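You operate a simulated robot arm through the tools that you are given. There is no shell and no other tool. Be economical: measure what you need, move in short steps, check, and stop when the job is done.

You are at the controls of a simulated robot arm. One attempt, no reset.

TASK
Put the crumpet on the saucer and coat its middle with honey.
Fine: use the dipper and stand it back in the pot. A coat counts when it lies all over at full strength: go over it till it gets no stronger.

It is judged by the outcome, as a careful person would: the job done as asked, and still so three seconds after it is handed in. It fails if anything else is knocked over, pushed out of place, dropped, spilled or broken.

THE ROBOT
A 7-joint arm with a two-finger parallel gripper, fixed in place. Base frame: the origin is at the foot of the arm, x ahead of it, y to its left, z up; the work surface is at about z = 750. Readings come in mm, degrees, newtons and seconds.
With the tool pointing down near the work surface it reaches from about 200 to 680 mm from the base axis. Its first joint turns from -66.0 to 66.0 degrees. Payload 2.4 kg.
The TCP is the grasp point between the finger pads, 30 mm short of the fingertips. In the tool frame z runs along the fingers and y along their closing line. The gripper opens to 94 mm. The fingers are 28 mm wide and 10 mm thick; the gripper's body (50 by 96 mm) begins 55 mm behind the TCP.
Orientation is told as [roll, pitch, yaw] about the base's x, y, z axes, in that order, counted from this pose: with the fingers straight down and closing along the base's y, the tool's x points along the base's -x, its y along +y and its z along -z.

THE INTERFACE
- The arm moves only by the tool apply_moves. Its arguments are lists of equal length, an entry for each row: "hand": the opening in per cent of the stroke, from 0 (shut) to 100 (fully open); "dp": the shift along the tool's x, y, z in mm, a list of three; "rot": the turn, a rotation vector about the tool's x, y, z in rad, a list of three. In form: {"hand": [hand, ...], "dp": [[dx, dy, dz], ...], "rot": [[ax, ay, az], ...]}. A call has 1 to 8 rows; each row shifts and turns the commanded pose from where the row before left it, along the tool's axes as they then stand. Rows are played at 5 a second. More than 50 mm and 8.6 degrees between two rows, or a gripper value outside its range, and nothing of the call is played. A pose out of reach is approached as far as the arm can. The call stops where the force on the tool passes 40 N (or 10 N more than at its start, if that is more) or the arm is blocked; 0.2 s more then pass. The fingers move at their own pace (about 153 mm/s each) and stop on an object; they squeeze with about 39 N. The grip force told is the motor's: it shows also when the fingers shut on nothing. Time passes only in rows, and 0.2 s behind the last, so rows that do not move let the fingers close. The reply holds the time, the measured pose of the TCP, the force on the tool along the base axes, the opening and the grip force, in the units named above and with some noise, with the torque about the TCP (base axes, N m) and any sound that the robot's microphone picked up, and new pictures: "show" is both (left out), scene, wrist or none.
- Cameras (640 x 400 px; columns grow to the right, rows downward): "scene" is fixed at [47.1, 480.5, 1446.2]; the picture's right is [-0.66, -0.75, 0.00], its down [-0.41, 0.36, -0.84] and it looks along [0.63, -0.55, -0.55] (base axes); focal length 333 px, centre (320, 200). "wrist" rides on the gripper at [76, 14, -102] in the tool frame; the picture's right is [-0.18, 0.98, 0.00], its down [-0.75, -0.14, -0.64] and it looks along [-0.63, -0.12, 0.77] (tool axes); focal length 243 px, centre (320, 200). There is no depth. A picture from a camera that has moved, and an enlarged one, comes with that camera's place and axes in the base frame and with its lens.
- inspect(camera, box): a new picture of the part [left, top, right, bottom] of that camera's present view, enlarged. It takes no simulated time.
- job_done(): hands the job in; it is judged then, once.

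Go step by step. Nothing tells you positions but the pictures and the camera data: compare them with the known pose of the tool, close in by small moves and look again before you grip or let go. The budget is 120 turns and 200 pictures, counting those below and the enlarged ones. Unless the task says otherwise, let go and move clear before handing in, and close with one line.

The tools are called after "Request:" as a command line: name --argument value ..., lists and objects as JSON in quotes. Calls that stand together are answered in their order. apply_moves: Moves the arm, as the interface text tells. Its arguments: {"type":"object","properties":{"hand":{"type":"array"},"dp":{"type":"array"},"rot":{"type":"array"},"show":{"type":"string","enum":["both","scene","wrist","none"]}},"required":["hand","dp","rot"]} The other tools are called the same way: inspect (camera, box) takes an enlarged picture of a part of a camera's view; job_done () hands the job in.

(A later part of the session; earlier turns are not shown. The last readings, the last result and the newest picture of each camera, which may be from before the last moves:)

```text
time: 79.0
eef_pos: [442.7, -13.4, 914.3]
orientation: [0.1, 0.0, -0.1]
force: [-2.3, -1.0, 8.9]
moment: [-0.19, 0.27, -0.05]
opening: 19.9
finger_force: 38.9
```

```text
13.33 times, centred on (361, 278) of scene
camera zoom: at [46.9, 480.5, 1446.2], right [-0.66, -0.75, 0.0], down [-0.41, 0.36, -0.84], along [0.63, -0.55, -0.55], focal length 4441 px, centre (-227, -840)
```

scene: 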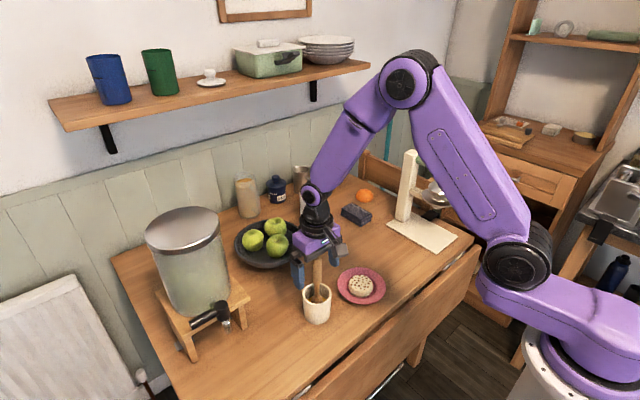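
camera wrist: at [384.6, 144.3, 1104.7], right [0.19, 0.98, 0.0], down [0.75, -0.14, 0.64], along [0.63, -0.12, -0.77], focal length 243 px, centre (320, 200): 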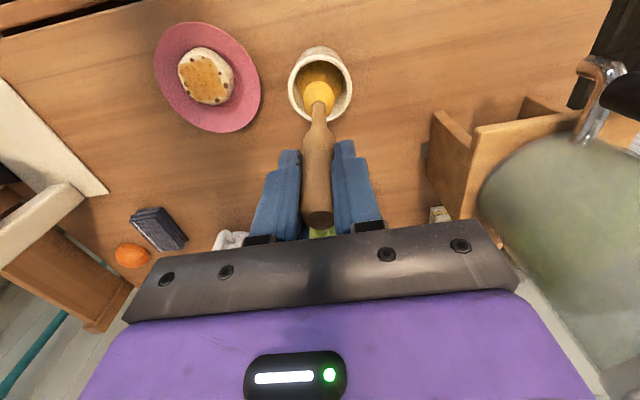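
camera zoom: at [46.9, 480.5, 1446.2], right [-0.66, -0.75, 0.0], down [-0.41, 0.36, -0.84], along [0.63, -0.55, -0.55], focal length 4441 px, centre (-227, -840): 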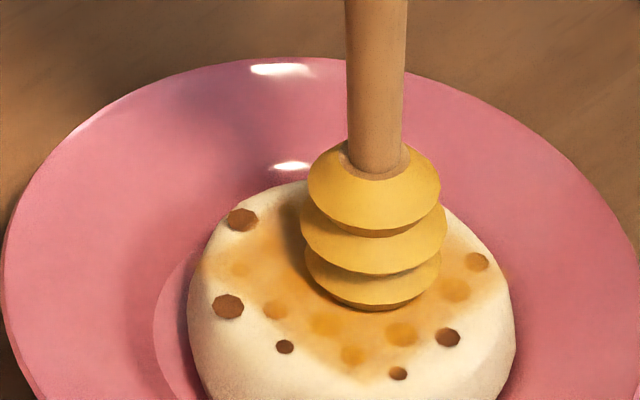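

Request:
apply_moves --hand '[0, 0, 0, 0, 0, 0, 0, 0]' --dp '[[4, -6, 0], [7, -7, 0.2], [0, 7, 0], [0, 7, 0], [0, 7, 0], [0, 7, 0], [-7, 0, 0], [-7, 0, 0]]' --rot '[[0, 0, 0], [0, 0, 0], [0, 0, 0], [0, 0, 0], [0, 0, 0], [0, 0, 0], [0, 0, 0], [0, 0, 0]]' --show "none"

Request:
inspect --camera "scene" --box '[346, 263, 376, 293]'

```text
time: 80.8
eef_pos: [446.0, 2.3, 914.0]
orientation: [0.1, 0.2, 0.0]
force: [-4.9, 0.2, 9.9]
moment: [0.05, 0.6, 0.01]
opening: 19.8
finger_force: 39.4
```

```text
13.33 times, centred on (361, 278) of scene
camera zoom: at [46.8, 480.5, 1446.2], right [-0.66, -0.75, 0.0], down [-0.41, 0.36, -0.84], along [0.63, -0.55, -0.55], focal length 4441 px, centre (-227, -840)
```

zoom: 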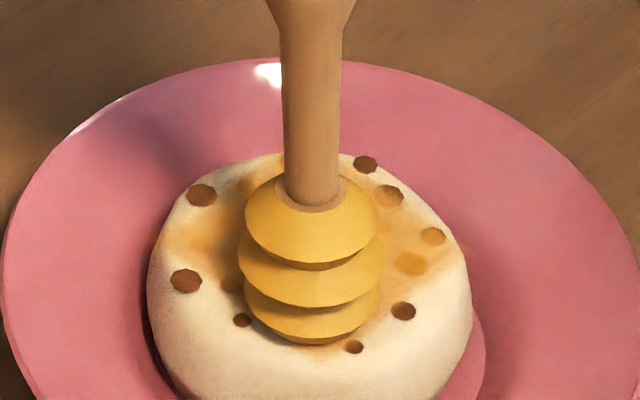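

The crumpet was dragged back about 8 mm. I'll lift and look before continuing.

Request:
apply_moves --hand '[0, 0, 0]' --dp '[[0, 0, -30], [0, 0, -35], [0, 30, -10]]' --rot '[[0, 0, 0], [0, 0, 0], [0, 0, 0]]' --show "none"

Request:
inspect --camera "scene" --box '[335, 258, 391, 308]'

Request:
inspect --camera "wrist" --box '[230, 30, 350, 130]'

```text
time: 81.6
eef_pos: [446.7, 30.9, 988.6]
orientation: [0.2, -0.1, -0.1]
force: [-0.1, -0.5, 0.2]
moment: [-0.03, 0.01, 0.02]
opening: 19.7
finger_force: 39.3
```

```text
8.00 times, centred on (363, 283) of scene
camera zoom: at [47.1, 480.5, 1446.2], right [-0.66, -0.75, 0.0], down [-0.41, 0.36, -0.84], along [0.63, -0.55, -0.55], focal length 2664 px, centre (-24, -464)
```

zoom: 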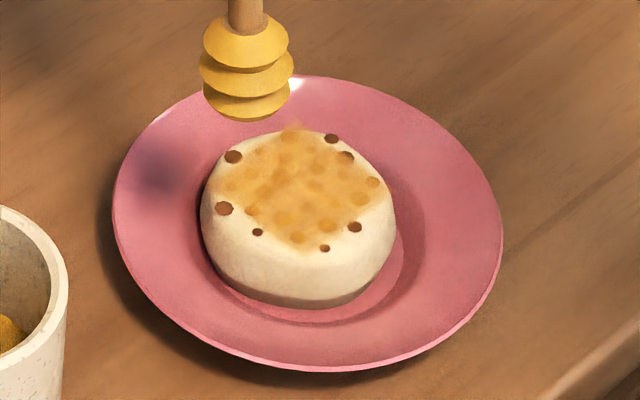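

```text
4.00 times, centred on (290, 80) of wrist
camera zoom: at [371.3, 46.3, 1092.6], right [0.19, 0.98, 0.0], down [0.75, -0.14, 0.64], along [0.63, -0.12, -0.77], focal length 970 px, centre (440, 680)
```

zoom: 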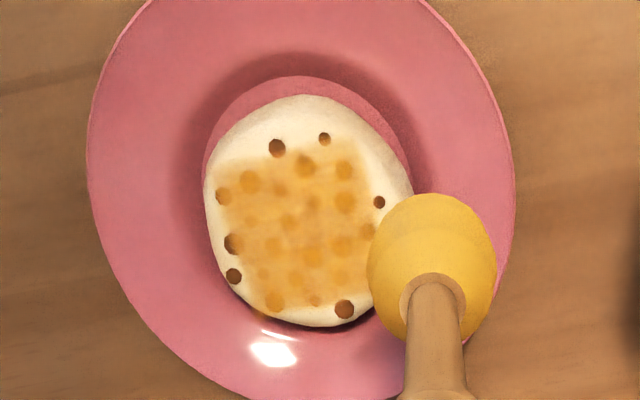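

The coat looks more uniform now, but the crumpet has shifted about 10 mm toward +x in the saucer. I'll touch its middle again and drag it gently back toward -x, which coats as well.

Request:
apply_moves --hand '[0, 0, 0, 0, 0, 0]' --dp '[[-7, -40, 10], [0, 0, 35], [0, 0, 27], [0, 0, 2], [0, 0, 1], [0, 0, 0]]' --rot '[[0, 0, 0], [0, 0, 0], [0, 0, 0], [0, 0, 0], [0, 0, 0], [0, 0, 0]]' --show "none"

Request:
inspect --camera "scene" --box '[335, 258, 391, 308]'

```text
time: 83.0
eef_pos: [452.8, -8.3, 913.3]
orientation: [0.1, -0.1, 0.1]
force: [-1.7, 0.6, 4.1]
moment: [0.02, 0.19, -0.01]
opening: 19.5
finger_force: 39.0
```

```text
8.00 times, centred on (363, 283) of scene
camera zoom: at [47.0, 480.5, 1446.2], right [-0.66, -0.75, 0.0], down [-0.41, 0.36, -0.84], along [0.63, -0.55, -0.55], focal length 2664 px, centre (-24, -464)
```

zoom: 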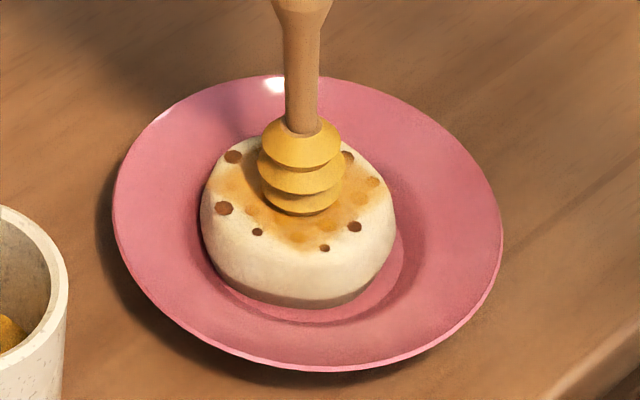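

Request:
apply_moves --hand '[0, 0, 0, 0, 0]' --dp '[[0, 0, 0.5], [3, 0, 0], [3, -1, 0], [3, -1, 0], [3, -1, 0]]' --rot '[[0, 0, 0], [0, 0, 0], [0, 0, 0], [0, 0, 0], [0, 0, 0]]' --show "none"

Request:
inspect --camera "scene" --box '[335, 258, 391, 308]'

```text
time: 84.2
eef_pos: [442.4, -11.8, 913.0]
orientation: [0.2, -0.3, 0.0]
force: [6.2, 2.4, 13.3]
moment: [0.37, -0.89, 0.01]
opening: 19.4
finger_force: 38.7
```

```text
8.00 times, centred on (363, 283) of scene
camera zoom: at [47.0, 480.6, 1446.2], right [-0.66, -0.75, 0.0], down [-0.41, 0.36, -0.84], along [0.63, -0.55, -0.55], focal length 2664 px, centre (-24, -464)
```

zoom: 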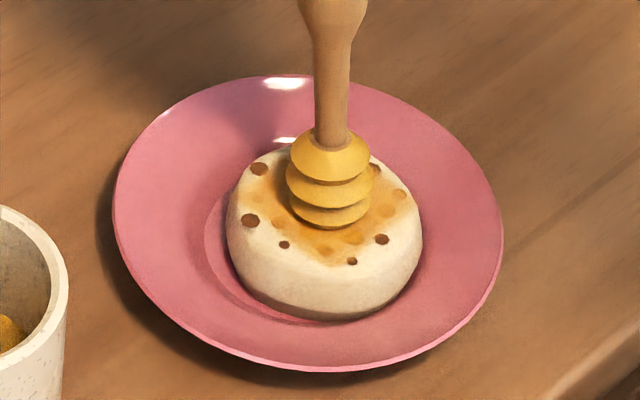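

The crumpet is back in the centre. I'll ease the pressure a little and sweep the far half.

Request:
apply_moves --hand '[0, 0, 0, 0, 0, 0, 0, 0]' --dp '[[-5, -7, -0.3], [-6, -4, 0], [-4, 6, 0], [0, 7, 0], [0, 7, 0], [5, 4, 0], [7, -4, 0], [3, -8, 0]]' --rot '[[0, 0, 0], [0, 0, 0], [0, 0, 0], [0, 0, 0], [0, 0, 0], [0, 0, 0], [0, 0, 0], [0, 0, 0]]' --show "none"

Request:
inspect --camera "scene" --box '[335, 258, 391, 308]'

```text
time: 86.0
eef_pos: [441.7, -11.3, 912.5]
orientation: [0.1, 0.0, 0.0]
force: [-0.4, 0.3, -1.1]
moment: [-0.02, -0.01, -0.01]
opening: 19.6
finger_force: 39.1
```

```text
8.00 times, centred on (363, 283) of scene
camera zoom: at [47.1, 480.5, 1446.2], right [-0.66, -0.75, 0.0], down [-0.41, 0.36, -0.84], along [0.63, -0.55, -0.55], focal length 2664 px, centre (-24, -464)
```

zoom: 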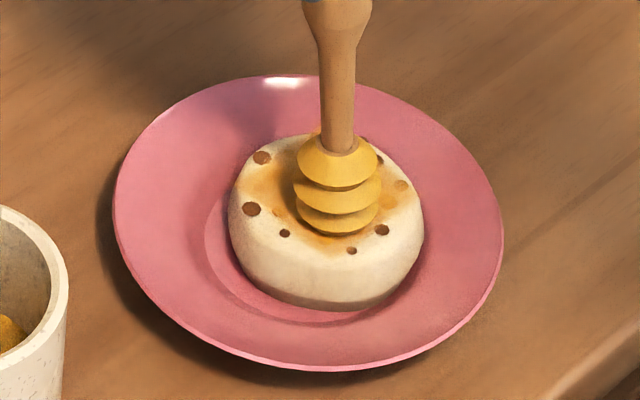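

Request:
apply_moves --hand '[0, 0, 0, 0]' --dp '[[0, 0, -30], [0, 0, -35], [0, 45, -20], [-5, 30, 0]]' --rot '[[0, 0, 0], [0, 0, 0], [0, 0, 0], [0, 0, 0]]' --show "none"

Request:
inspect --camera "scene" --box '[346, 263, 376, 293]'

Request:
inspect --camera "wrist" --box '[220, 40, 310, 130]'

```text
time: 87.0
eef_pos: [446.2, 65.0, 996.3]
orientation: [0.1, 0.1, -0.1]
force: [1.1, -0.9, -0.7]
moment: [0.0, 0.0, 0.01]
opening: 19.8
finger_force: 39.0
```

```text
13.33 times, centred on (361, 278) of scene
camera zoom: at [47.1, 480.5, 1446.2], right [-0.66, -0.75, 0.0], down [-0.41, 0.36, -0.84], along [0.63, -0.55, -0.55], focal length 4441 px, centre (-227, -840)
```

zoom: 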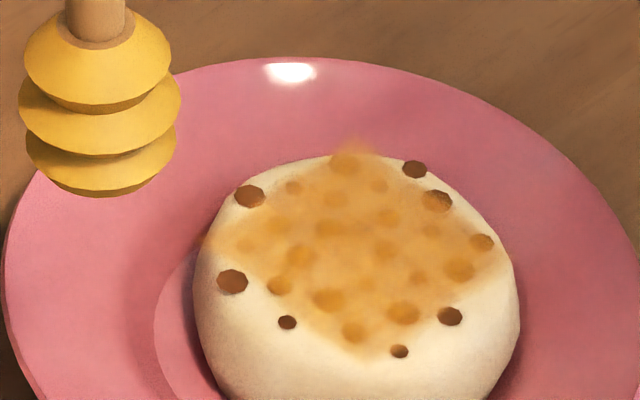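

```text
4.44 times, centred on (265, 85) of wrist
camera zoom: at [370.6, 81.0, 1101.2], right [0.19, 0.98, 0.0], down [0.75, -0.14, 0.64], along [0.63, -0.12, -0.77], focal length 1078 px, centre (564, 711)
```

zoom: 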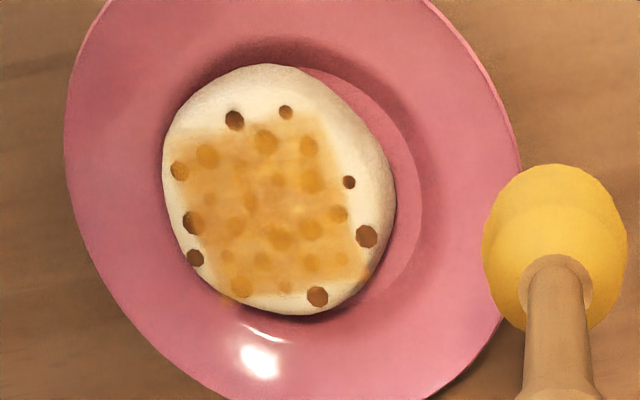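

Nearly uniform now. I'll reload once more and give a final full pass to see whether it still gets stronger.

Request:
apply_moves --hand '[0, 0, 0, 0, 0, 0, 0, 0]' --dp '[[-6.8, 32.5, -5], [-7, 32.6, 0], [0, 0, 0], [0, 0, 35], [0, 0, 30], [0, 0, 9], [0, 0, -34], [0, 0, -40]]' --rot '[[0, 0, 0], [0, 0, 0], [0, 0, 0], [0, 0, 0], [0, 0, 0], [0, 0, 0], [0, 0, 0], [0, 0, 0]]' --show "none"

Request:
inspect --camera "scene" --box '[280, 220, 400, 330]'

Request:
inspect --camera "scene" --box '[346, 263, 376, 293]'

```text
time: 88.8
eef_pos: [458.7, 128.9, 1004.5]
orientation: [0.0, 0.1, 0.0]
force: [-0.2, -0.3, -0.2]
moment: [-0.02, 0.0, 0.01]
opening: 19.6
finger_force: 38.7
```

```text
3.64 times, centred on (340, 275) of scene
camera zoom: at [47.1, 480.5, 1446.2], right [-0.66, -0.75, 0.0], down [-0.41, 0.36, -0.84], along [0.63, -0.55, -0.55], focal length 1211 px, centre (247, -73)
```

zoom: 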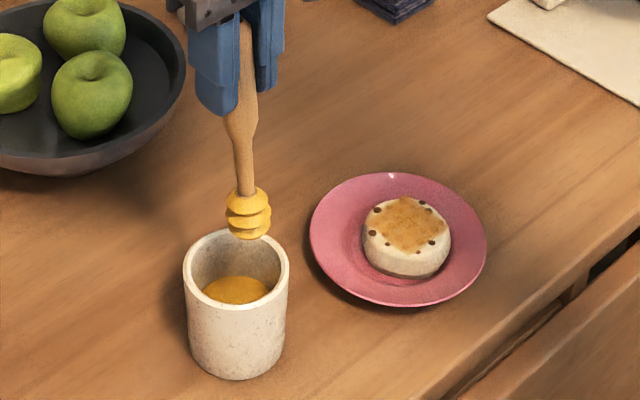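

```text
13.33 times, centred on (361, 278) of scene
camera zoom: at [47.1, 480.5, 1446.2], right [-0.66, -0.75, 0.0], down [-0.41, 0.36, -0.84], along [0.63, -0.55, -0.55], focal length 4441 px, centre (-227, -840)
```

zoom: 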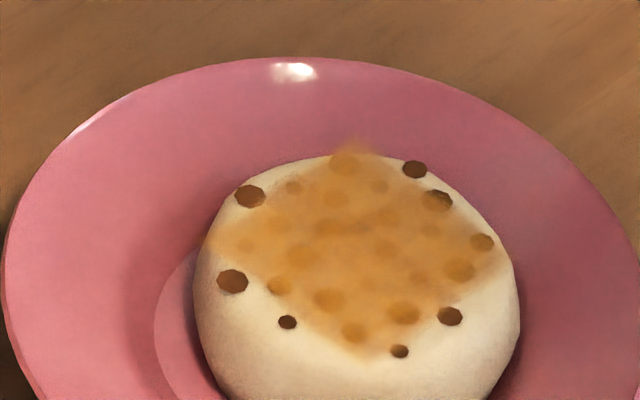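

Compared with the same view before the last round it is darker, so it was still strengthening. Next, another full pass around the patch centre at about (450,-16).

Request:
apply_moves --hand '[0, 0, 0, 0, 0, 0, 0, 0]' --dp '[[2.9, -36.1, 0], [2.9, -36.1, 0], [2.9, -36.1, 0], [2.8, -36.2, 0], [0, 0, 45], [0, 0, 40], [0, 0, 4], [0, 0, 0.8]]' --rot '[[0, 0, 0], [0, 0, 0], [0, 0, 0], [0, 0, 0], [0, 0, 0], [0, 0, 0], [0, 0, 0], [0, 0, 0]]' --show "none"

Request:
inspect --camera "scene" --box '[346, 263, 376, 293]'

```text
time: 90.6
eef_pos: [449.6, -15.1, 913.7]
orientation: [0.1, -0.1, 0.1]
force: [-0.1, 0.0, -0.3]
moment: [0.0, 0.01, 0.0]
opening: 19.6
finger_force: 39.0
```

```text
13.33 times, centred on (361, 278) of scene
camera zoom: at [47.1, 480.5, 1446.2], right [-0.66, -0.75, 0.0], down [-0.41, 0.36, -0.84], along [0.63, -0.55, -0.55], focal length 4441 px, centre (-227, -840)
```

zoom: 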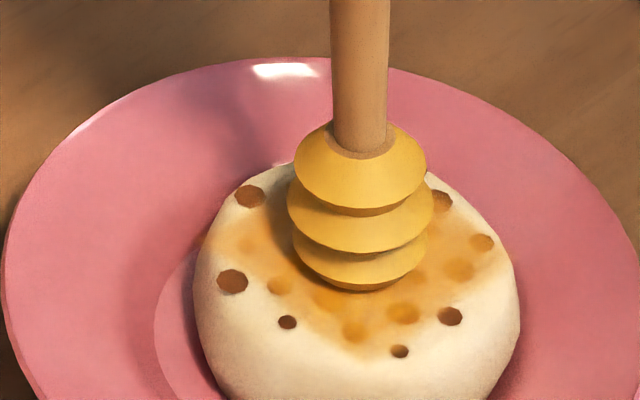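

Request:
apply_moves --hand '[0, 0, 0]' --dp '[[0, 0, 0.7], [0, 0, 0.7], [0, 0, 0]]' --rot '[[0, 0, 0], [0, 0, 0], [0, 0, 0]]' --show "none"

```text
time: 91.4
eef_pos: [448.3, -14.5, 911.7]
orientation: [0.1, -0.1, -0.1]
force: [-0.4, -0.6, 7.9]
moment: [-0.1, 0.11, -0.01]
opening: 19.6
finger_force: 38.5
```

Contact at 8 N, centred. I'll do balanced out-and-back strokes in all directions so the net drag cancels.

Request:
apply_moves --hand '[0, 0, 0, 0, 0, 0, 0, 0]' --dp '[[6, 0, 0], [6, 0, 0], [-6, 0, 0], [-6, 0, 0], [-6, 0, 0], [-6, 0, 0], [6, 0, 0], [6, 0, 0]]' --rot '[[0, 0, 0], [0, 0, 0], [0, 0, 0], [0, 0, 0], [0, 0, 0], [0, 0, 0], [0, 0, 0], [0, 0, 0]]' --show "none"

Request:
apply_moves --hand '[0, 0, 0, 0, 0, 0, 0, 0]' --dp '[[0, 6, 0], [0, 6, 0], [0, -6, 0], [0, -6, 0], [0, -6, 0], [0, -6, 0], [0, 6, 0], [0, 6, 0]]' --rot '[[0, 0, 0], [0, 0, 0], [0, 0, 0], [0, 0, 0], [0, 0, 0], [0, 0, 0], [0, 0, 0], [0, 0, 0]]' --show "none"

Request:
inspect --camera "scene" --box '[346, 263, 376, 293]'

```text
time: 93.2
eef_pos: [450.7, -15.2, 912.9]
orientation: [0.1, 0.0, 0.1]
force: [-0.1, -0.1, -0.2]
moment: [0.02, 0.0, -0.03]
opening: 19.7
finger_force: 39.5
```

```text
time: 95.0
eef_pos: [449.6, -15.5, 911.1]
orientation: [0.1, 0.0, 0.1]
force: [0.2, -0.3, 0.5]
moment: [-0.1, 0.0, 0.02]
opening: 19.6
finger_force: 39.7
```

```text
13.33 times, centred on (361, 278) of scene
camera zoom: at [47.1, 480.5, 1446.2], right [-0.66, -0.75, 0.0], down [-0.41, 0.36, -0.84], along [0.63, -0.55, -0.55], focal length 4441 px, centre (-227, -840)
```

zoom: 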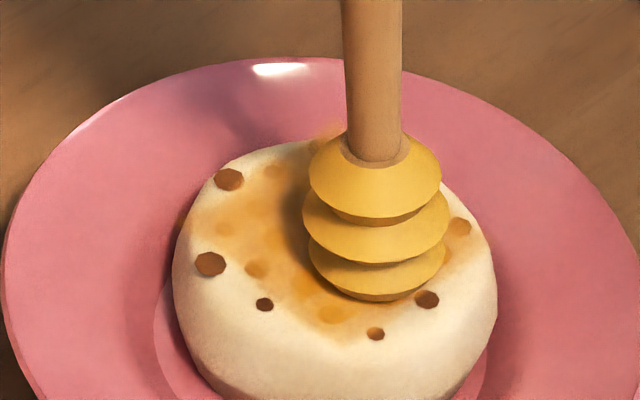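

It crept about 7 mm toward +x again. I'll hop to the patch centre and drag it back in -x.

Request:
apply_moves --hand '[0, 0, 0, 0, 0, 0, 0, 0]' --dp '[[0, 0, -4], [-8, 1, 0], [0, 0, 4], [0, 0, 0.6], [3, 0, 0], [3, 0, 0], [3, 0, 0], [0, 0, 0]]' --rot '[[0, 0, 0], [0, 0, 0], [0, 0, 0], [0, 0, 0], [0, 0, 0], [0, 0, 0], [0, 0, 0], [0, 0, 0]]' --show "none"

Request:
inspect --camera "scene" --box '[346, 263, 376, 293]'

```text
time: 96.8
eef_pos: [447.7, -15.8, 912.4]
orientation: [0.1, 0.1, -0.2]
force: [1.4, 0.4, 2.7]
moment: [-0.05, -0.23, 0.0]
opening: 19.6
finger_force: 39.4
```

```text
13.33 times, centred on (361, 278) of scene
camera zoom: at [47.1, 480.5, 1446.2], right [-0.66, -0.75, 0.0], down [-0.41, 0.36, -0.84], along [0.63, -0.55, -0.55], focal length 4441 px, centre (-227, -840)
```

zoom: 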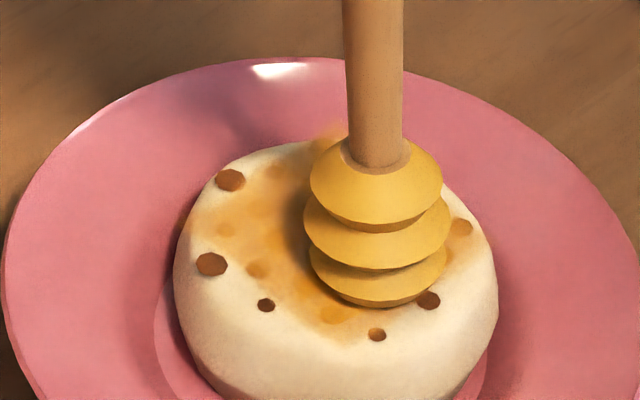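

Request:
apply_moves --hand '[0, 0, 0, 0, 0, 0, 0, 0]' --dp '[[0, 0, -4], [-10, 3, 0], [0, 0, 4], [0, 0, 1], [3, 0, 0], [3, 0, 0], [3, 0, 0], [1, 0, 0]]' --rot '[[0, 0, 0], [0, 0, 0], [0, 0, 0], [0, 0, 0], [0, 0, 0], [0, 0, 0], [0, 0, 0], [0, 0, 0]]' --show "none"

Request:
inspect --camera "scene" --box '[346, 263, 376, 293]'

```text
time: 98.6
eef_pos: [449.2, -12.2, 910.2]
orientation: [0.2, -0.3, 0.0]
force: [8.6, 2.7, 18.4]
moment: [0.29, -0.96, 0.0]
opening: 19.7
finger_force: 39.1
```

```text
13.33 times, centred on (361, 278) of scene
camera zoom: at [47.0, 480.6, 1446.2], right [-0.66, -0.75, 0.0], down [-0.41, 0.36, -0.84], along [0.63, -0.55, -0.55], focal length 4441 px, centre (-227, -840)
```

zoom: 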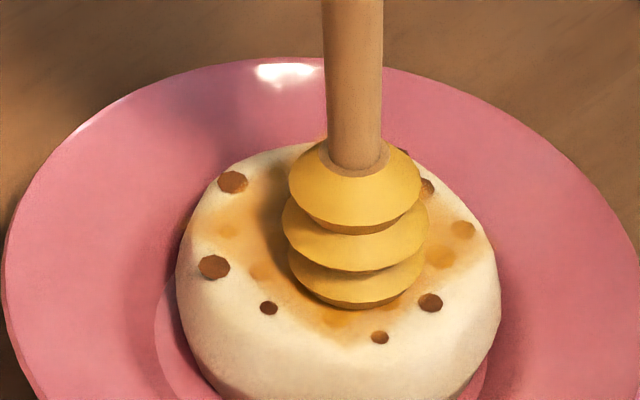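

Request:
apply_moves --hand '[0, 0, 0, 0, 0, 0, 0, 0]' --dp '[[0, 0, -4], [-12, -1, 0], [0, 0, 4], [0, 0, 0.4], [3, 0, 0], [3, 0, 0], [3, 0, 0], [3, 0, 0]]' --rot '[[0, 0, 0], [0, 0, 0], [0, 0, 0], [0, 0, 0], [0, 0, 0], [0, 0, 0], [0, 0, 0], [0, 0, 0]]' --show "none"

Request:
inspect --camera "scene" --box '[346, 263, 376, 293]'

```text
time: 100.4
eef_pos: [450.1, -12.6, 910.8]
orientation: [0.1, -0.3, 0.0]
force: [9.1, 0.4, 20.9]
moment: [-0.01, -1.28, 0.04]
opening: 19.9
finger_force: 39.3
```

```text
13.33 times, centred on (361, 278) of scene
camera zoom: at [47.0, 480.5, 1446.2], right [-0.66, -0.75, 0.0], down [-0.41, 0.36, -0.84], along [0.63, -0.55, -0.55], focal length 4441 px, centre (-227, -840)
```

zoom: 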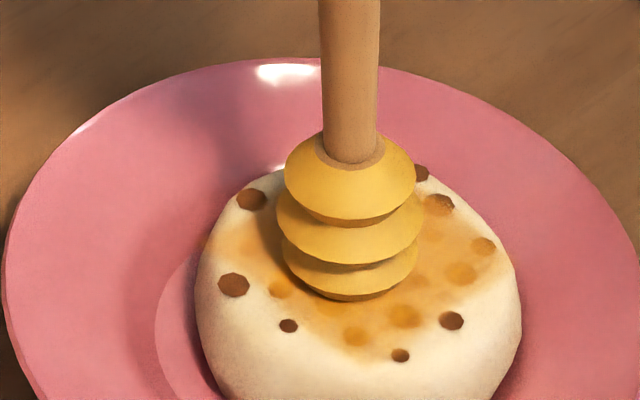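

It is back in place. I'll ease off 0.5 mm and sweep two circles.

Request:
apply_moves --hand '[0, 0, 0, 0, 0, 0, 0, 0]' --dp '[[5, -4, -0.6], [-4, -5, 0], [-6, -2, 0], [-5, 3, 0], [-2, 6, 0], [2, 6, 0], [5, 4, 0], [6, 0, 0]]' --rot '[[0, 0, 0], [0, 0, 0], [0, 0, 0], [0, 0, 0], [0, 0, 0], [0, 0, 0], [0, 0, 0], [0, 0, 0]]' --show "none"

Request:
inspect --camera "scene" --box '[346, 263, 376, 293]'

```text
time: 101.1
eef_pos: [446.5, -18.7, 910.5]
orientation: [0.2, 0.4, 0.1]
force: [-3.1, 6.5, 14.9]
moment: [0.75, 0.33, -0.02]
opening: 19.5
finger_force: 38.9
stopped in row 3: the force on the tool passed its limit at 41 N (the readings are from after the stop); the commanded pose is now the measured one
```

```text
13.33 times, centred on (361, 278) of scene
camera zoom: at [46.8, 480.7, 1446.1], right [-0.66, -0.75, 0.0], down [-0.41, 0.36, -0.84], along [0.63, -0.55, -0.55], focal length 4441 px, centre (-227, -840)
```

zoom: 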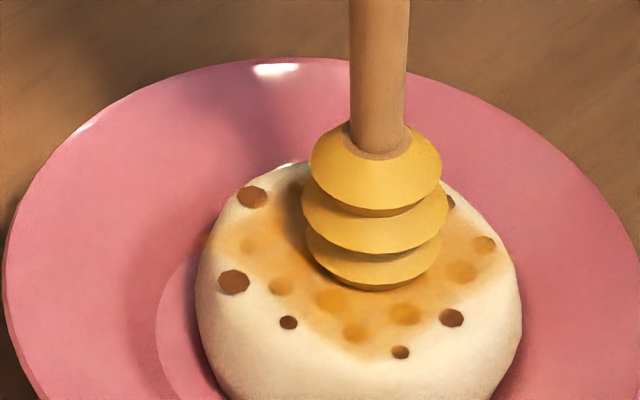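

Request:
apply_moves --hand '[0, 0, 0, 0, 0, 0, 0, 0]' --dp '[[6, 3, -0.5], [-2, 7, 0], [-7, 2, 0], [-7, -4, 0], [-2, -7, 0], [4, -7, 0], [7, -2, 0], [7, 4, 0]]' --rot '[[0, -0.005, 0], [0, 0, 0], [0, 0, 0], [0, 0, 0], [0, 0, 0], [0, 0, 0], [0, 0, 0], [0, 0, 0]]' --show "none"

Request:
inspect --camera "scene" --box '[346, 263, 376, 293]'

```text
time: 102.9
eef_pos: [440.4, -24.1, 910.5]
orientation: [0.2, 0.1, 0.0]
force: [2.7, -1.6, 6.2]
moment: [-0.3, -0.42, 0.0]
opening: 19.7
finger_force: 39.1
```

```text
13.33 times, centred on (361, 278) of scene
camera zoom: at [47.1, 480.5, 1446.2], right [-0.66, -0.75, 0.0], down [-0.41, 0.36, -0.84], along [0.63, -0.55, -0.55], focal length 4441 px, centre (-227, -840)
```

zoom: 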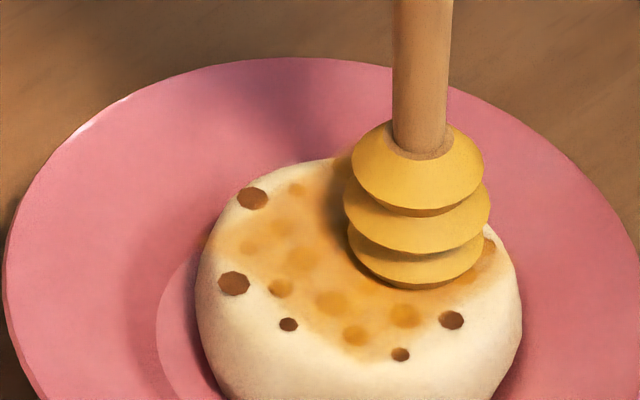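

Steady at 6 N with no shift. Next the near edge and its corners.

Request:
apply_moves --hand '[0, 0, 0, 0, 0, 0, 0, 0]' --dp '[[5, -5, 0], [1, 7, 0], [0, 7, 0], [0, 7, 0], [-2, 4, 0], [-6, -3, 0], [1, -7, 0], [-1, -7, 0]]' --rot '[[0, 0, 0], [0, 0, 0], [0, 0, 0], [0, 0, 0], [0, 0, 0], [0, 0, 0], [0, 0, 0], [0, 0, 0]]' --show "none"

Request:
inspect --camera "scene" --box '[346, 263, 376, 293]'

```text
time: 104.7
eef_pos: [442.3, -21.9, 912.0]
orientation: [0.2, 0.3, 0.1]
force: [-0.6, -0.1, -0.7]
moment: [-0.02, 0.01, -0.02]
opening: 19.7
finger_force: 38.9
```

```text
13.33 times, centred on (361, 278) of scene
camera zoom: at [47.1, 480.5, 1446.2], right [-0.66, -0.75, 0.0], down [-0.41, 0.36, -0.84], along [0.63, -0.55, -0.55], focal length 4441 px, centre (-227, -840)
```

zoom: 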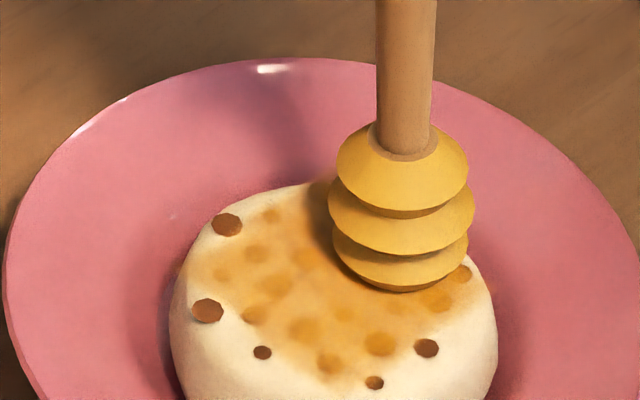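

It moved about 9 mm toward +y this time. I'll lift and go to the viewing pose over the pot to judge coat and position.

Request:
apply_moves --hand '[0, 0, 0, 0, 0, 0, 0]' --dp '[[0, 0, -40], [0, 0, -45], [-4.9, 38, -5], [-4.9, 38, 0], [-4.9, 38, 0], [-4.7, 36.5, 0], [0, 0, 0]]' --rot '[[0, -0.004, 0], [0, 0, 0], [0, 0, 0], [0, 0, 0], [0, 0, 0], [0, 0, 0], [0, 0, 0]]' --show "wrist"

Request:
inspect --camera "scene" --box '[346, 263, 376, 293]'

Request:
inspect --camera "scene" --box '[290, 230, 410, 325]'

Request:
inspect --camera "wrist" --box '[150, 20, 270, 140]'

```text
time: 106.3
eef_pos: [463.1, 129.6, 1002.2]
orientation: [0.2, 0.1, 0.0]
force: [0.4, 0.0, -0.4]
moment: [0.0, 0.02, 0.01]
opening: 19.7
finger_force: 38.9
camera wrist: at [387.6, 144.4, 1106.0], right [0.18, 0.98, 0.0], down [0.75, -0.14, 0.64], along [0.63, -0.12, -0.77], focal length 243 px, centre (320, 200)
```

wrist: 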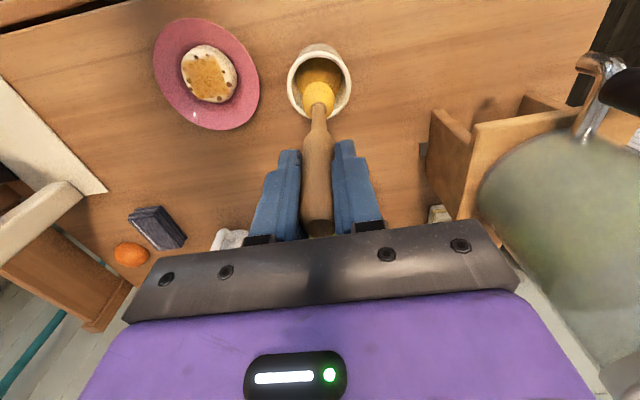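

```text
13.33 times, centred on (361, 278) of scene
camera zoom: at [47.1, 480.6, 1446.2], right [-0.66, -0.75, 0.0], down [-0.41, 0.36, -0.84], along [0.63, -0.55, -0.55], focal length 4441 px, centre (-227, -840)
```

zoom: 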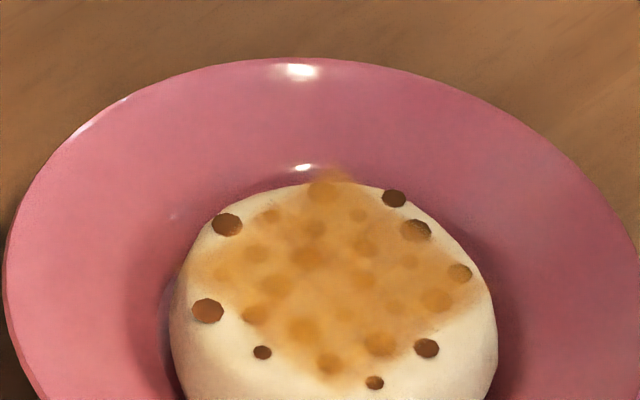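

```text
4.21 times, centred on (350, 278) of scene
camera zoom: at [47.1, 480.6, 1446.2], right [-0.66, -0.75, 0.0], down [-0.41, 0.36, -0.84], along [0.63, -0.55, -0.55], focal length 1402 px, centre (194, -126)
```

zoom: 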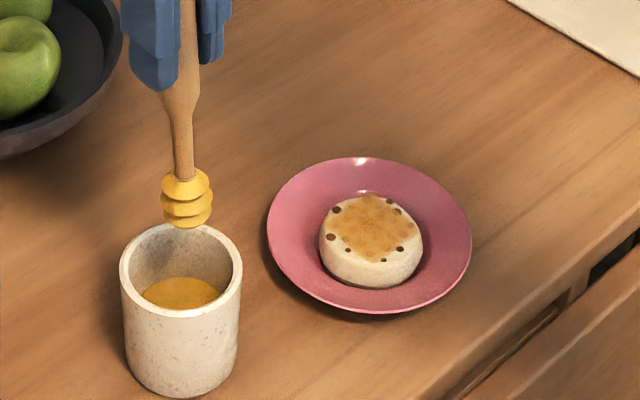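

```text
3.33 times, centred on (210, 80) of wrist
camera zoom: at [387.6, 144.4, 1106.0], right [0.18, 0.98, 0.0], down [0.75, -0.14, 0.64], along [0.63, -0.12, -0.77], focal length 809 px, centre (687, 600)
```

zoom: 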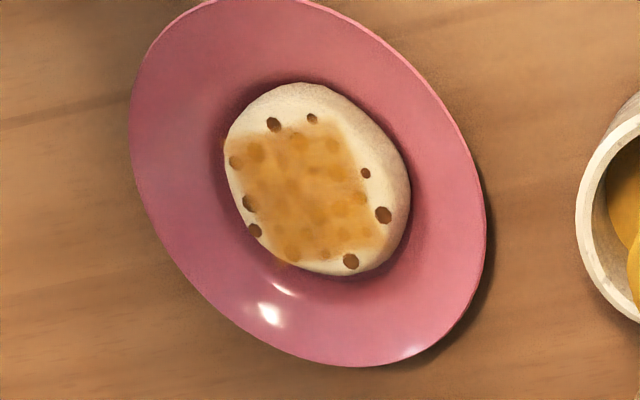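

Request:
inspect --camera "scene" --box '[353, 275, 375, 292]'

Request:
inspect --camera "wrist" --box '[182, 45, 242, 105]'

```text
16.00 times, centred on (364, 284) of scene
camera zoom: at [47.1, 480.6, 1446.2], right [-0.66, -0.75, 0.0], down [-0.41, 0.36, -0.84], along [0.63, -0.55, -0.55], focal length 5329 px, centre (-384, -1136)
```

zoom: 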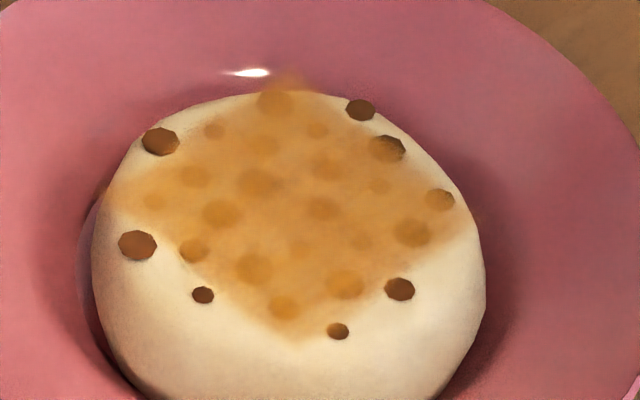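

```text
6.67 times, centred on (212, 75) of wrist
camera zoom: at [387.6, 144.4, 1106.0], right [0.18, 0.98, 0.0], down [0.75, -0.14, 0.64], along [0.63, -0.12, -0.77], focal length 1618 px, centre (1040, 1033)
```

zoom: 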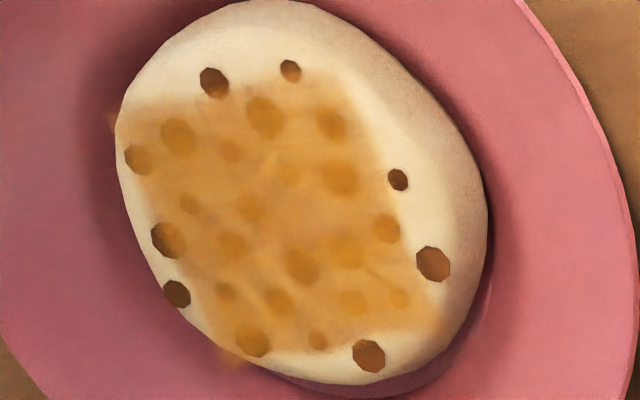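

The coat is close to even; only the corner toward +x,+y looks a bit lighter. I'll take one more load and finish with dabs (little drag) over the whole square.

Request:
apply_moves --hand '[0, 0, 0, 0, 0, 0, 0, 0]' --dp '[[0, -2, 0], [0, 0, 35], [0, 0, 30], [0, 0, 15], [0, 0, 0], [0, 0, -25], [0, 0, -30], [0, 0, -25]]' --rot '[[0, 0, 0], [0, 0, 0], [0, 0, 0], [0, 0, 0], [0, 0, 0], [0, 0, 0], [0, 0, 0], [0, 0, 0]]' --show "none"

Request:
apply_moves --hand '[0, 0, 0, 0, 0, 0, 0, 0]' --dp '[[4.2, -33.7, 0], [4.2, -33.7, 0], [4.2, -33.7, 0], [4.3, -33.7, 0], [0, 0, 40], [0, 0, 40], [0, 0, 6], [0, 0, 1]]' --rot '[[0, 0, 0], [0, 0, 0], [0, 0, 0], [0, 0, 0], [0, 0, 0], [0, 0, 0], [0, 0, 0], [0, 0, 0]]' --show "none"

Request:
inspect --camera "scene" --box '[346, 263, 376, 293]'

```text
time: 108.1
eef_pos: [461.8, 127.7, 1002.2]
orientation: [0.1, 0.1, 0.0]
force: [0.2, -0.4, -0.4]
moment: [0.01, 0.01, 0.01]
opening: 19.6
finger_force: 38.8
```

```text
time: 109.9
eef_pos: [444.2, -8.6, 912.5]
orientation: [0.2, 0.0, 0.0]
force: [-0.2, 0.3, -0.6]
moment: [0.02, 0.03, 0.0]
opening: 20.0
finger_force: 38.9
```

```text
13.33 times, centred on (361, 278) of scene
camera zoom: at [47.1, 480.5, 1446.2], right [-0.66, -0.75, 0.0], down [-0.41, 0.36, -0.84], along [0.63, -0.55, -0.55], focal length 4441 px, centre (-227, -840)
```

zoom: 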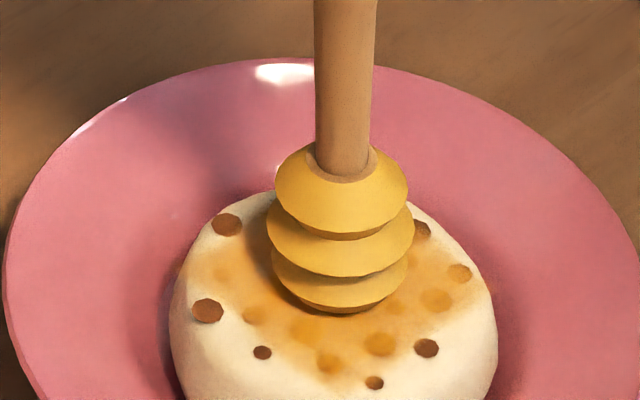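

Request:
apply_moves --hand '[0, 0, 0, 0]' --dp '[[-1, 0, 1.5], [0, 0, 0.7], [0, 0, 0.5], [0, 0, 0]]' --rot '[[0, 0, 0], [0, 0, 0], [0, 0, 0], [0, 0, 0]]' --show "none"

```text
time: 110.9
eef_pos: [446.3, -7.8, 910.6]
orientation: [0.2, 0.0, 0.1]
force: [-1.0, -0.4, 3.9]
moment: [-0.04, 0.08, -0.01]
opening: 20.0
finger_force: 39.5
```

Light contact at 4 N. Now I hop to each corner and make small local strokes.

Request:
apply_moves --hand '[0, 0, 0, 0, 0, 0, 0, 0]' --dp '[[-11, 11, -3], [0, 0, 3.2], [3, 0, 0], [0, -3, 0], [-3, 0, 0], [0, 3, 0], [0, 0, -3], [0, -22, 0]]' --rot '[[0, 0, 0], [0, 0, 0], [0, 0, 0], [0, 0, 0], [0, 0, 0], [0, 0, 0], [0, 0, 0], [0, 0, 0]]' --show "none"

Request:
apply_moves --hand '[0, 0, 0, 0, 0, 0, 0, 0]' --dp '[[0, 0, 3], [3, 0, 0], [0, 3, 0], [-3, 0, 0], [0, -3, 0], [0, 0, -3], [22, 0, 0], [0, 0, 3]]' --rot '[[0, 0, 0], [0, 0, 0], [0, 0, 0], [0, 0, 0], [0, 0, 0], [0, 0, 0], [0, 0, 0], [0, 0, 0]]' --show "none"

Request:
inspect --camera "scene" --box '[346, 263, 376, 293]'

```text
time: 112.7
eef_pos: [458.6, -18.7, 914.3]
orientation: [0.2, 0.1, 0.0]
force: [0.8, -0.4, -0.8]
moment: [-0.01, 0.02, -0.03]
opening: 19.7
finger_force: 39.0
```

```text
time: 114.5
eef_pos: [435.5, -18.8, 909.6]
orientation: [0.2, 0.0, 0.0]
force: [-0.9, 1.7, 3.1]
moment: [0.1, 0.02, 0.01]
opening: 19.6
finger_force: 39.2
```

```text
13.33 times, centred on (361, 278) of scene
camera zoom: at [47.0, 480.5, 1446.2], right [-0.66, -0.75, 0.0], down [-0.41, 0.36, -0.84], along [0.63, -0.55, -0.55], focal length 4441 px, centre (-227, -840)
```

zoom: 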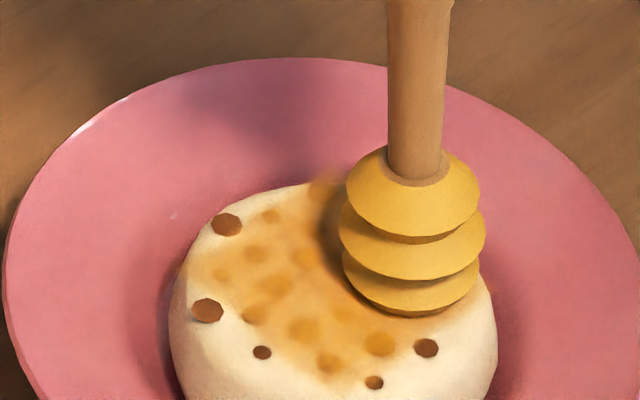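

No shift. Next the two near corners, then the centre.

Request:
apply_moves --hand '[0, 0, 0, 0, 0, 0, 0, 0]' --dp '[[-3, 0, 0], [0, 3, 0], [3, 0, 0], [0, -3, 0], [0, 0, -3], [0, 22, 0], [0, 0, 3], [-3, 0, 0]]' --rot '[[0, 0, 0], [0, 0, 0], [0, 0, 0], [0, 0, 0], [0, 0, 0], [0, 0, 0], [0, 0, 0], [0, 0, 0]]' --show "none"

Request:
apply_moves --hand '[0, 0, 0, 0, 0, 0, 0, 0]' --dp '[[0, -3, 0], [3, 0, 0], [0, 3, 0], [0, 0, -3], [-11, -11, 0], [0, 0, 3], [3, 0, 0], [-3, 3, 0]]' --rot '[[0, 0, 0], [0, 0, 0], [0, 0, 0], [0, 0, 0], [0, 0, 0], [0, 0, 0], [0, 0, 0], [0, 0, 0]]' --show "none"

Request:
inspect --camera "scene" --box '[346, 263, 376, 293]'

```text
time: 116.3
eef_pos: [438.0, 5.0, 910.4]
orientation: [0.3, 0.1, 0.0]
force: [-6.1, 0.8, 16.7]
moment: [-0.01, 0.77, -0.03]
opening: 19.7
finger_force: 38.9
```

```text
time: 118.1
eef_pos: [446.3, -4.6, 911.1]
orientation: [0.2, 0.1, 0.0]
force: [0.1, -0.6, -0.6]
moment: [0.01, 0.02, 0.01]
opening: 19.9
finger_force: 39.0
```

```text
13.33 times, centred on (361, 278) of scene
camera zoom: at [47.1, 480.5, 1446.2], right [-0.66, -0.75, 0.0], down [-0.41, 0.36, -0.84], along [0.63, -0.55, -0.55], focal length 4441 px, centre (-227, -840)
```

zoom: 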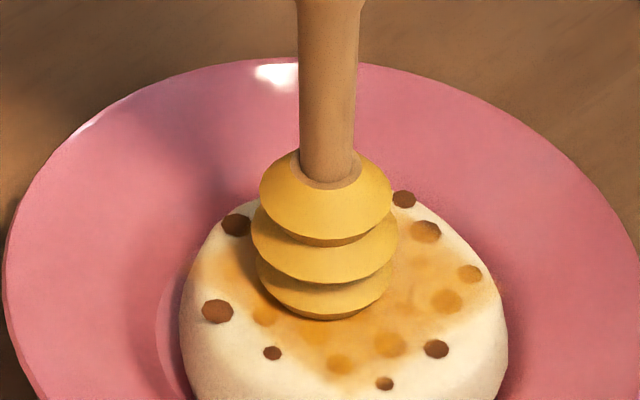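

I'll add one inner circle with slightly more pressure to even out the middle.

Request:
apply_moves --hand '[0, 0, 0, 0, 0, 0, 0, 0]' --dp '[[-1, -5, 0.7], [6, 0, 0], [-3, 5, 0], [-6, 2, 0], [-4, -5, 0], [1, -6, 0], [5, -4, 0], [5, 3, 0]]' --rot '[[0, 0, 0], [0, 0, 0], [0, 0, 0], [0, 0, 0], [0, 0, 0], [0, 0, 0], [0, 0, 0], [0, 0, 0]]' --show "none"

Request:
apply_moves --hand '[0, 0, 0, 0, 0, 0, 0, 0]' --dp '[[6, 3, -0.2], [0, 6, 0], [-5, 5, 0], [-7, 1, 0], [-6, -4, 0], [-2, -7, 0], [4, -7, 0], [9, 3, 0]]' --rot '[[0, 0, 0], [0, 0, 0], [0, 0, 0], [0, 0, 0], [0, 0, 0], [0, 0, 0], [0, 0, 0], [0, 0, 0]]' --show "none"

Request:
inspect --camera "scene" --box '[346, 263, 376, 293]'

```text
time: 119.9
eef_pos: [445.0, -14.3, 910.6]
orientation: [0.1, -0.3, 0.0]
force: [6.5, -4.9, 12.5]
moment: [-0.52, -0.82, -0.02]
opening: 19.9
finger_force: 38.8
```

```text
time: 121.7
eef_pos: [444.6, -14.4, 910.2]
orientation: [0.1, 0.1, 0.1]
force: [0.0, -0.2, 0.2]
moment: [-0.02, -0.03, 0.0]
opening: 19.8
finger_force: 38.8
```

```text
13.33 times, centred on (361, 278) of scene
camera zoom: at [47.1, 480.5, 1446.2], right [-0.66, -0.75, 0.0], down [-0.41, 0.36, -0.84], along [0.63, -0.55, -0.55], focal length 4441 px, centre (-227, -840)
```

zoom: 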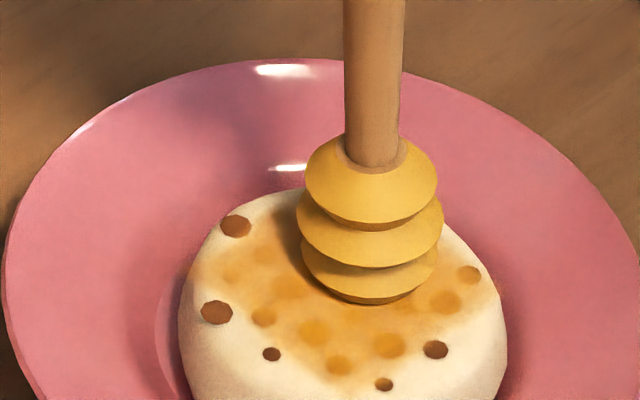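

Request:
apply_moves --hand '[0, 0, 0, 0, 0, 0, 0]' --dp '[[0, 0, -45], [0, 0, -46], [-4.4, 35.5, 0], [-4.4, 35.5, 0], [-4.4, 35.4, 0], [-4.3, 35.4, 0], [0, 0, 0]]' --rot '[[0, 0, 0], [0, 0, 0], [0, 0, 0], [0, 0, 0], [0, 0, 0], [0, 0, 0], [0, 0, 0]]' --show "wrist"

Request:
inspect --camera "scene" --box '[353, 275, 375, 292]'

Request:
inspect --camera "wrist" --box '[182, 45, 242, 105]'

Request:
inspect --camera "scene" --box '[290, 230, 410, 325]'

```text
time: 123.3
eef_pos: [461.5, 127.9, 1001.5]
orientation: [0.2, 0.1, 0.0]
force: [-0.9, -0.4, -0.4]
moment: [0.0, -0.04, -0.01]
opening: 19.8
finger_force: 38.5
camera wrist: at [386.2, 143.0, 1106.0], right [0.18, 0.98, 0.0], down [0.75, -0.14, 0.64], along [0.63, -0.12, -0.77], focal length 243 px, centre (320, 200)
```

wrist: 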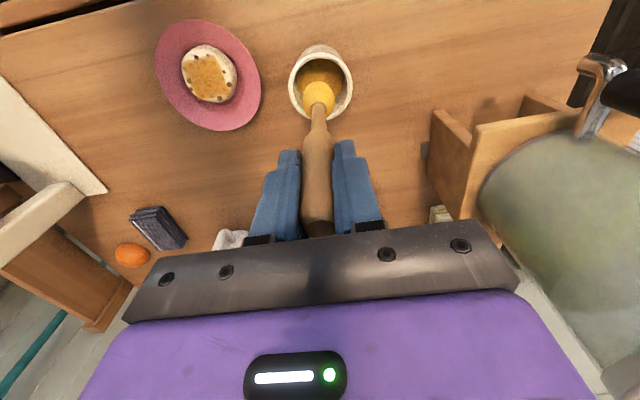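

```text
16.00 times, centred on (364, 284) of scene
camera zoom: at [47.1, 480.6, 1446.2], right [-0.66, -0.75, 0.0], down [-0.41, 0.36, -0.84], along [0.63, -0.55, -0.55], focal length 5329 px, centre (-384, -1136)
```

zoom: 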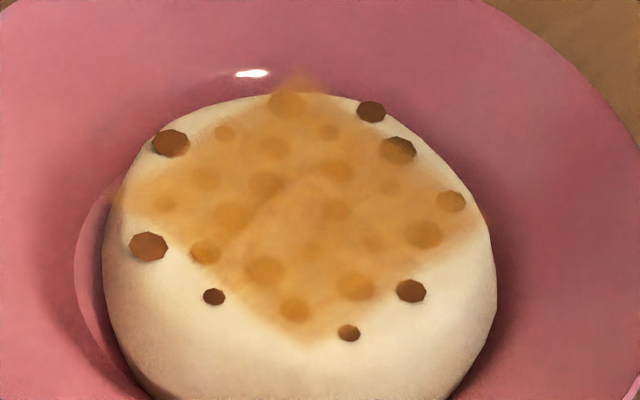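

```text
6.67 times, centred on (212, 75) of wrist
camera zoom: at [386.2, 143.0, 1106.0], right [0.18, 0.98, 0.0], down [0.75, -0.14, 0.64], along [0.63, -0.12, -0.77], focal length 1618 px, centre (1040, 1033)
```

zoom: 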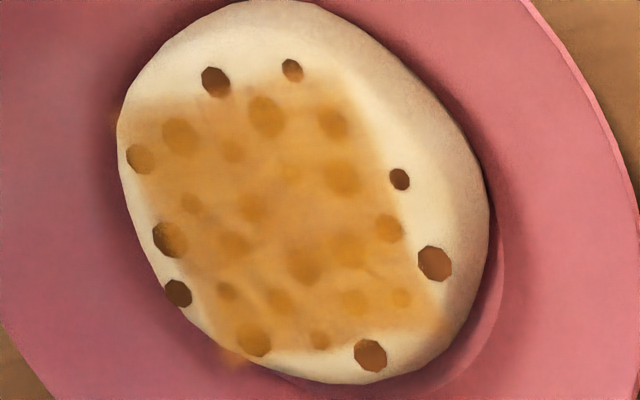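

```text
4.21 times, centred on (350, 278) of scene
camera zoom: at [47.1, 480.6, 1446.2], right [-0.66, -0.75, 0.0], down [-0.41, 0.36, -0.84], along [0.63, -0.55, -0.55], focal length 1402 px, centre (194, -126)
```

zoom: 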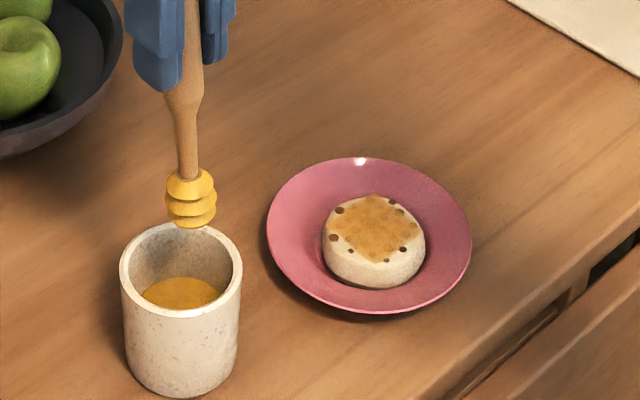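

The look is the same as after the previous round, so the coat is at full strength and even. Now I'll stand the dipper back: centre it over the pot and lower.

Request:
apply_moves --hand '[0, 0, 0, 0, 0]' --dp '[[-3.5, 4, 0], [0, 0, 35], [0, 0, 30], [0, 0, 15], [0, 0, 0]]' --rot '[[0, 0, 0], [0, 0, 0], [0, 0, 0], [0, 0, 0], [0, 0, 0]]' --show "wrist"

Request:
inspect --camera "scene" --box '[280, 225, 370, 330]'

```text
time: 124.5
eef_pos: [465.6, 131.2, 922.8]
orientation: [0.2, 0.1, 0.0]
force: [-0.5, 0.5, -1.1]
moment: [0.0, -0.01, 0.0]
opening: 19.9
finger_force: 38.9
camera wrist: at [389.5, 146.0, 1026.6], right [0.18, 0.98, 0.0], down [0.75, -0.14, 0.64], along [0.63, -0.12, -0.77], focal length 243 px, centre (320, 200)
```

wrist: 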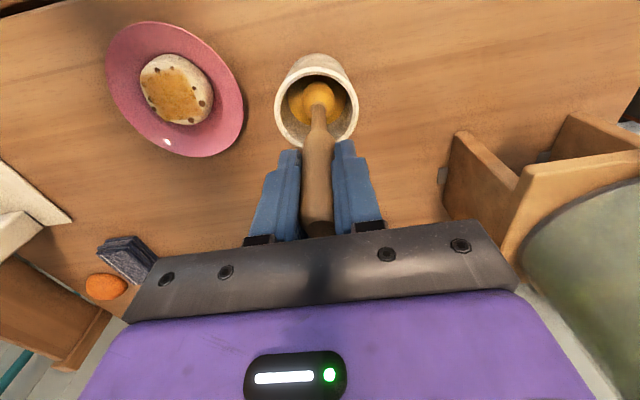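

```text
3.81 times, centred on (325, 278) of scene
camera zoom: at [47.1, 480.5, 1446.2], right [-0.66, -0.75, 0.0], down [-0.41, 0.36, -0.84], along [0.63, -0.55, -0.55], focal length 1269 px, centre (301, -95)
```

zoom: 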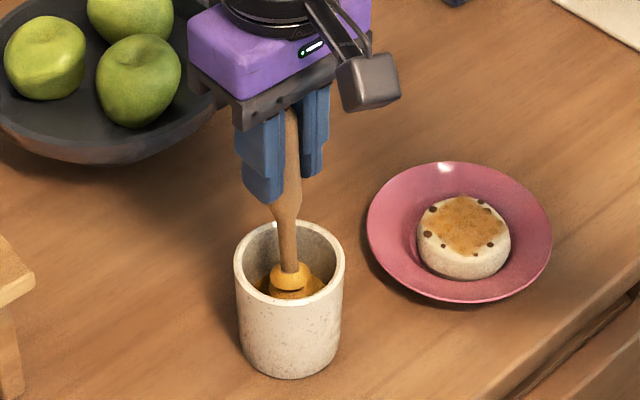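

It is central in the pot. I'll lower in small steps to floor contact.

Request:
apply_moves --hand '[0, 0, 0, 0, 0, 0, 0, 0]' --dp '[[0, 0, 5], [0, 0, 3], [0, 0, 1.5], [0, 0, 1.5], [0, 0, 1], [0, 0, 1], [0, 0, 0.5], [0, 0, 0]]' --rot '[[0, 0, 0], [0, 0, 0], [0, 0, 0], [0, 0, 0], [0, 0, 0], [0, 0, 0], [0, 0, 0], [0, 0, 0]]' --show "none"

Request:
inspect --camera "scene" --box '[280, 225, 370, 330]'

```text
time: 125.7
eef_pos: [467.4, 131.2, 912.8]
orientation: [0.3, -0.4, 0.0]
force: [-2.2, -1.7, 12.0]
moment: [-0.14, 0.39, 0.01]
opening: 19.8
finger_force: 39.2
stopped in row 6: the force on the tool passed its limit at 41 N (the readings are from after the stop); the commanded pose is now the measured one
```

```text
3.81 times, centred on (325, 278) of scene
camera zoom: at [46.8, 480.5, 1446.2], right [-0.66, -0.75, 0.0], down [-0.41, 0.36, -0.84], along [0.63, -0.55, -0.55], focal length 1269 px, centre (301, -95)
```

zoom: 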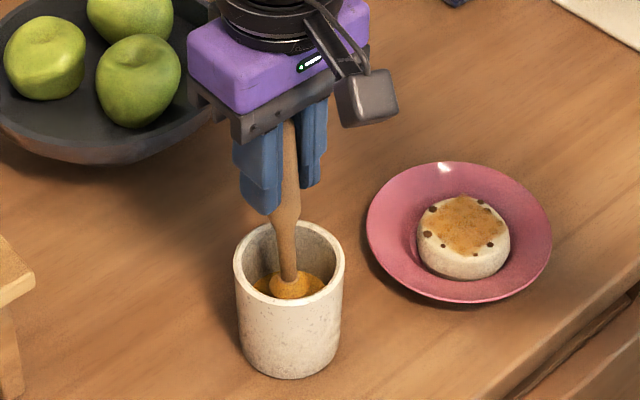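

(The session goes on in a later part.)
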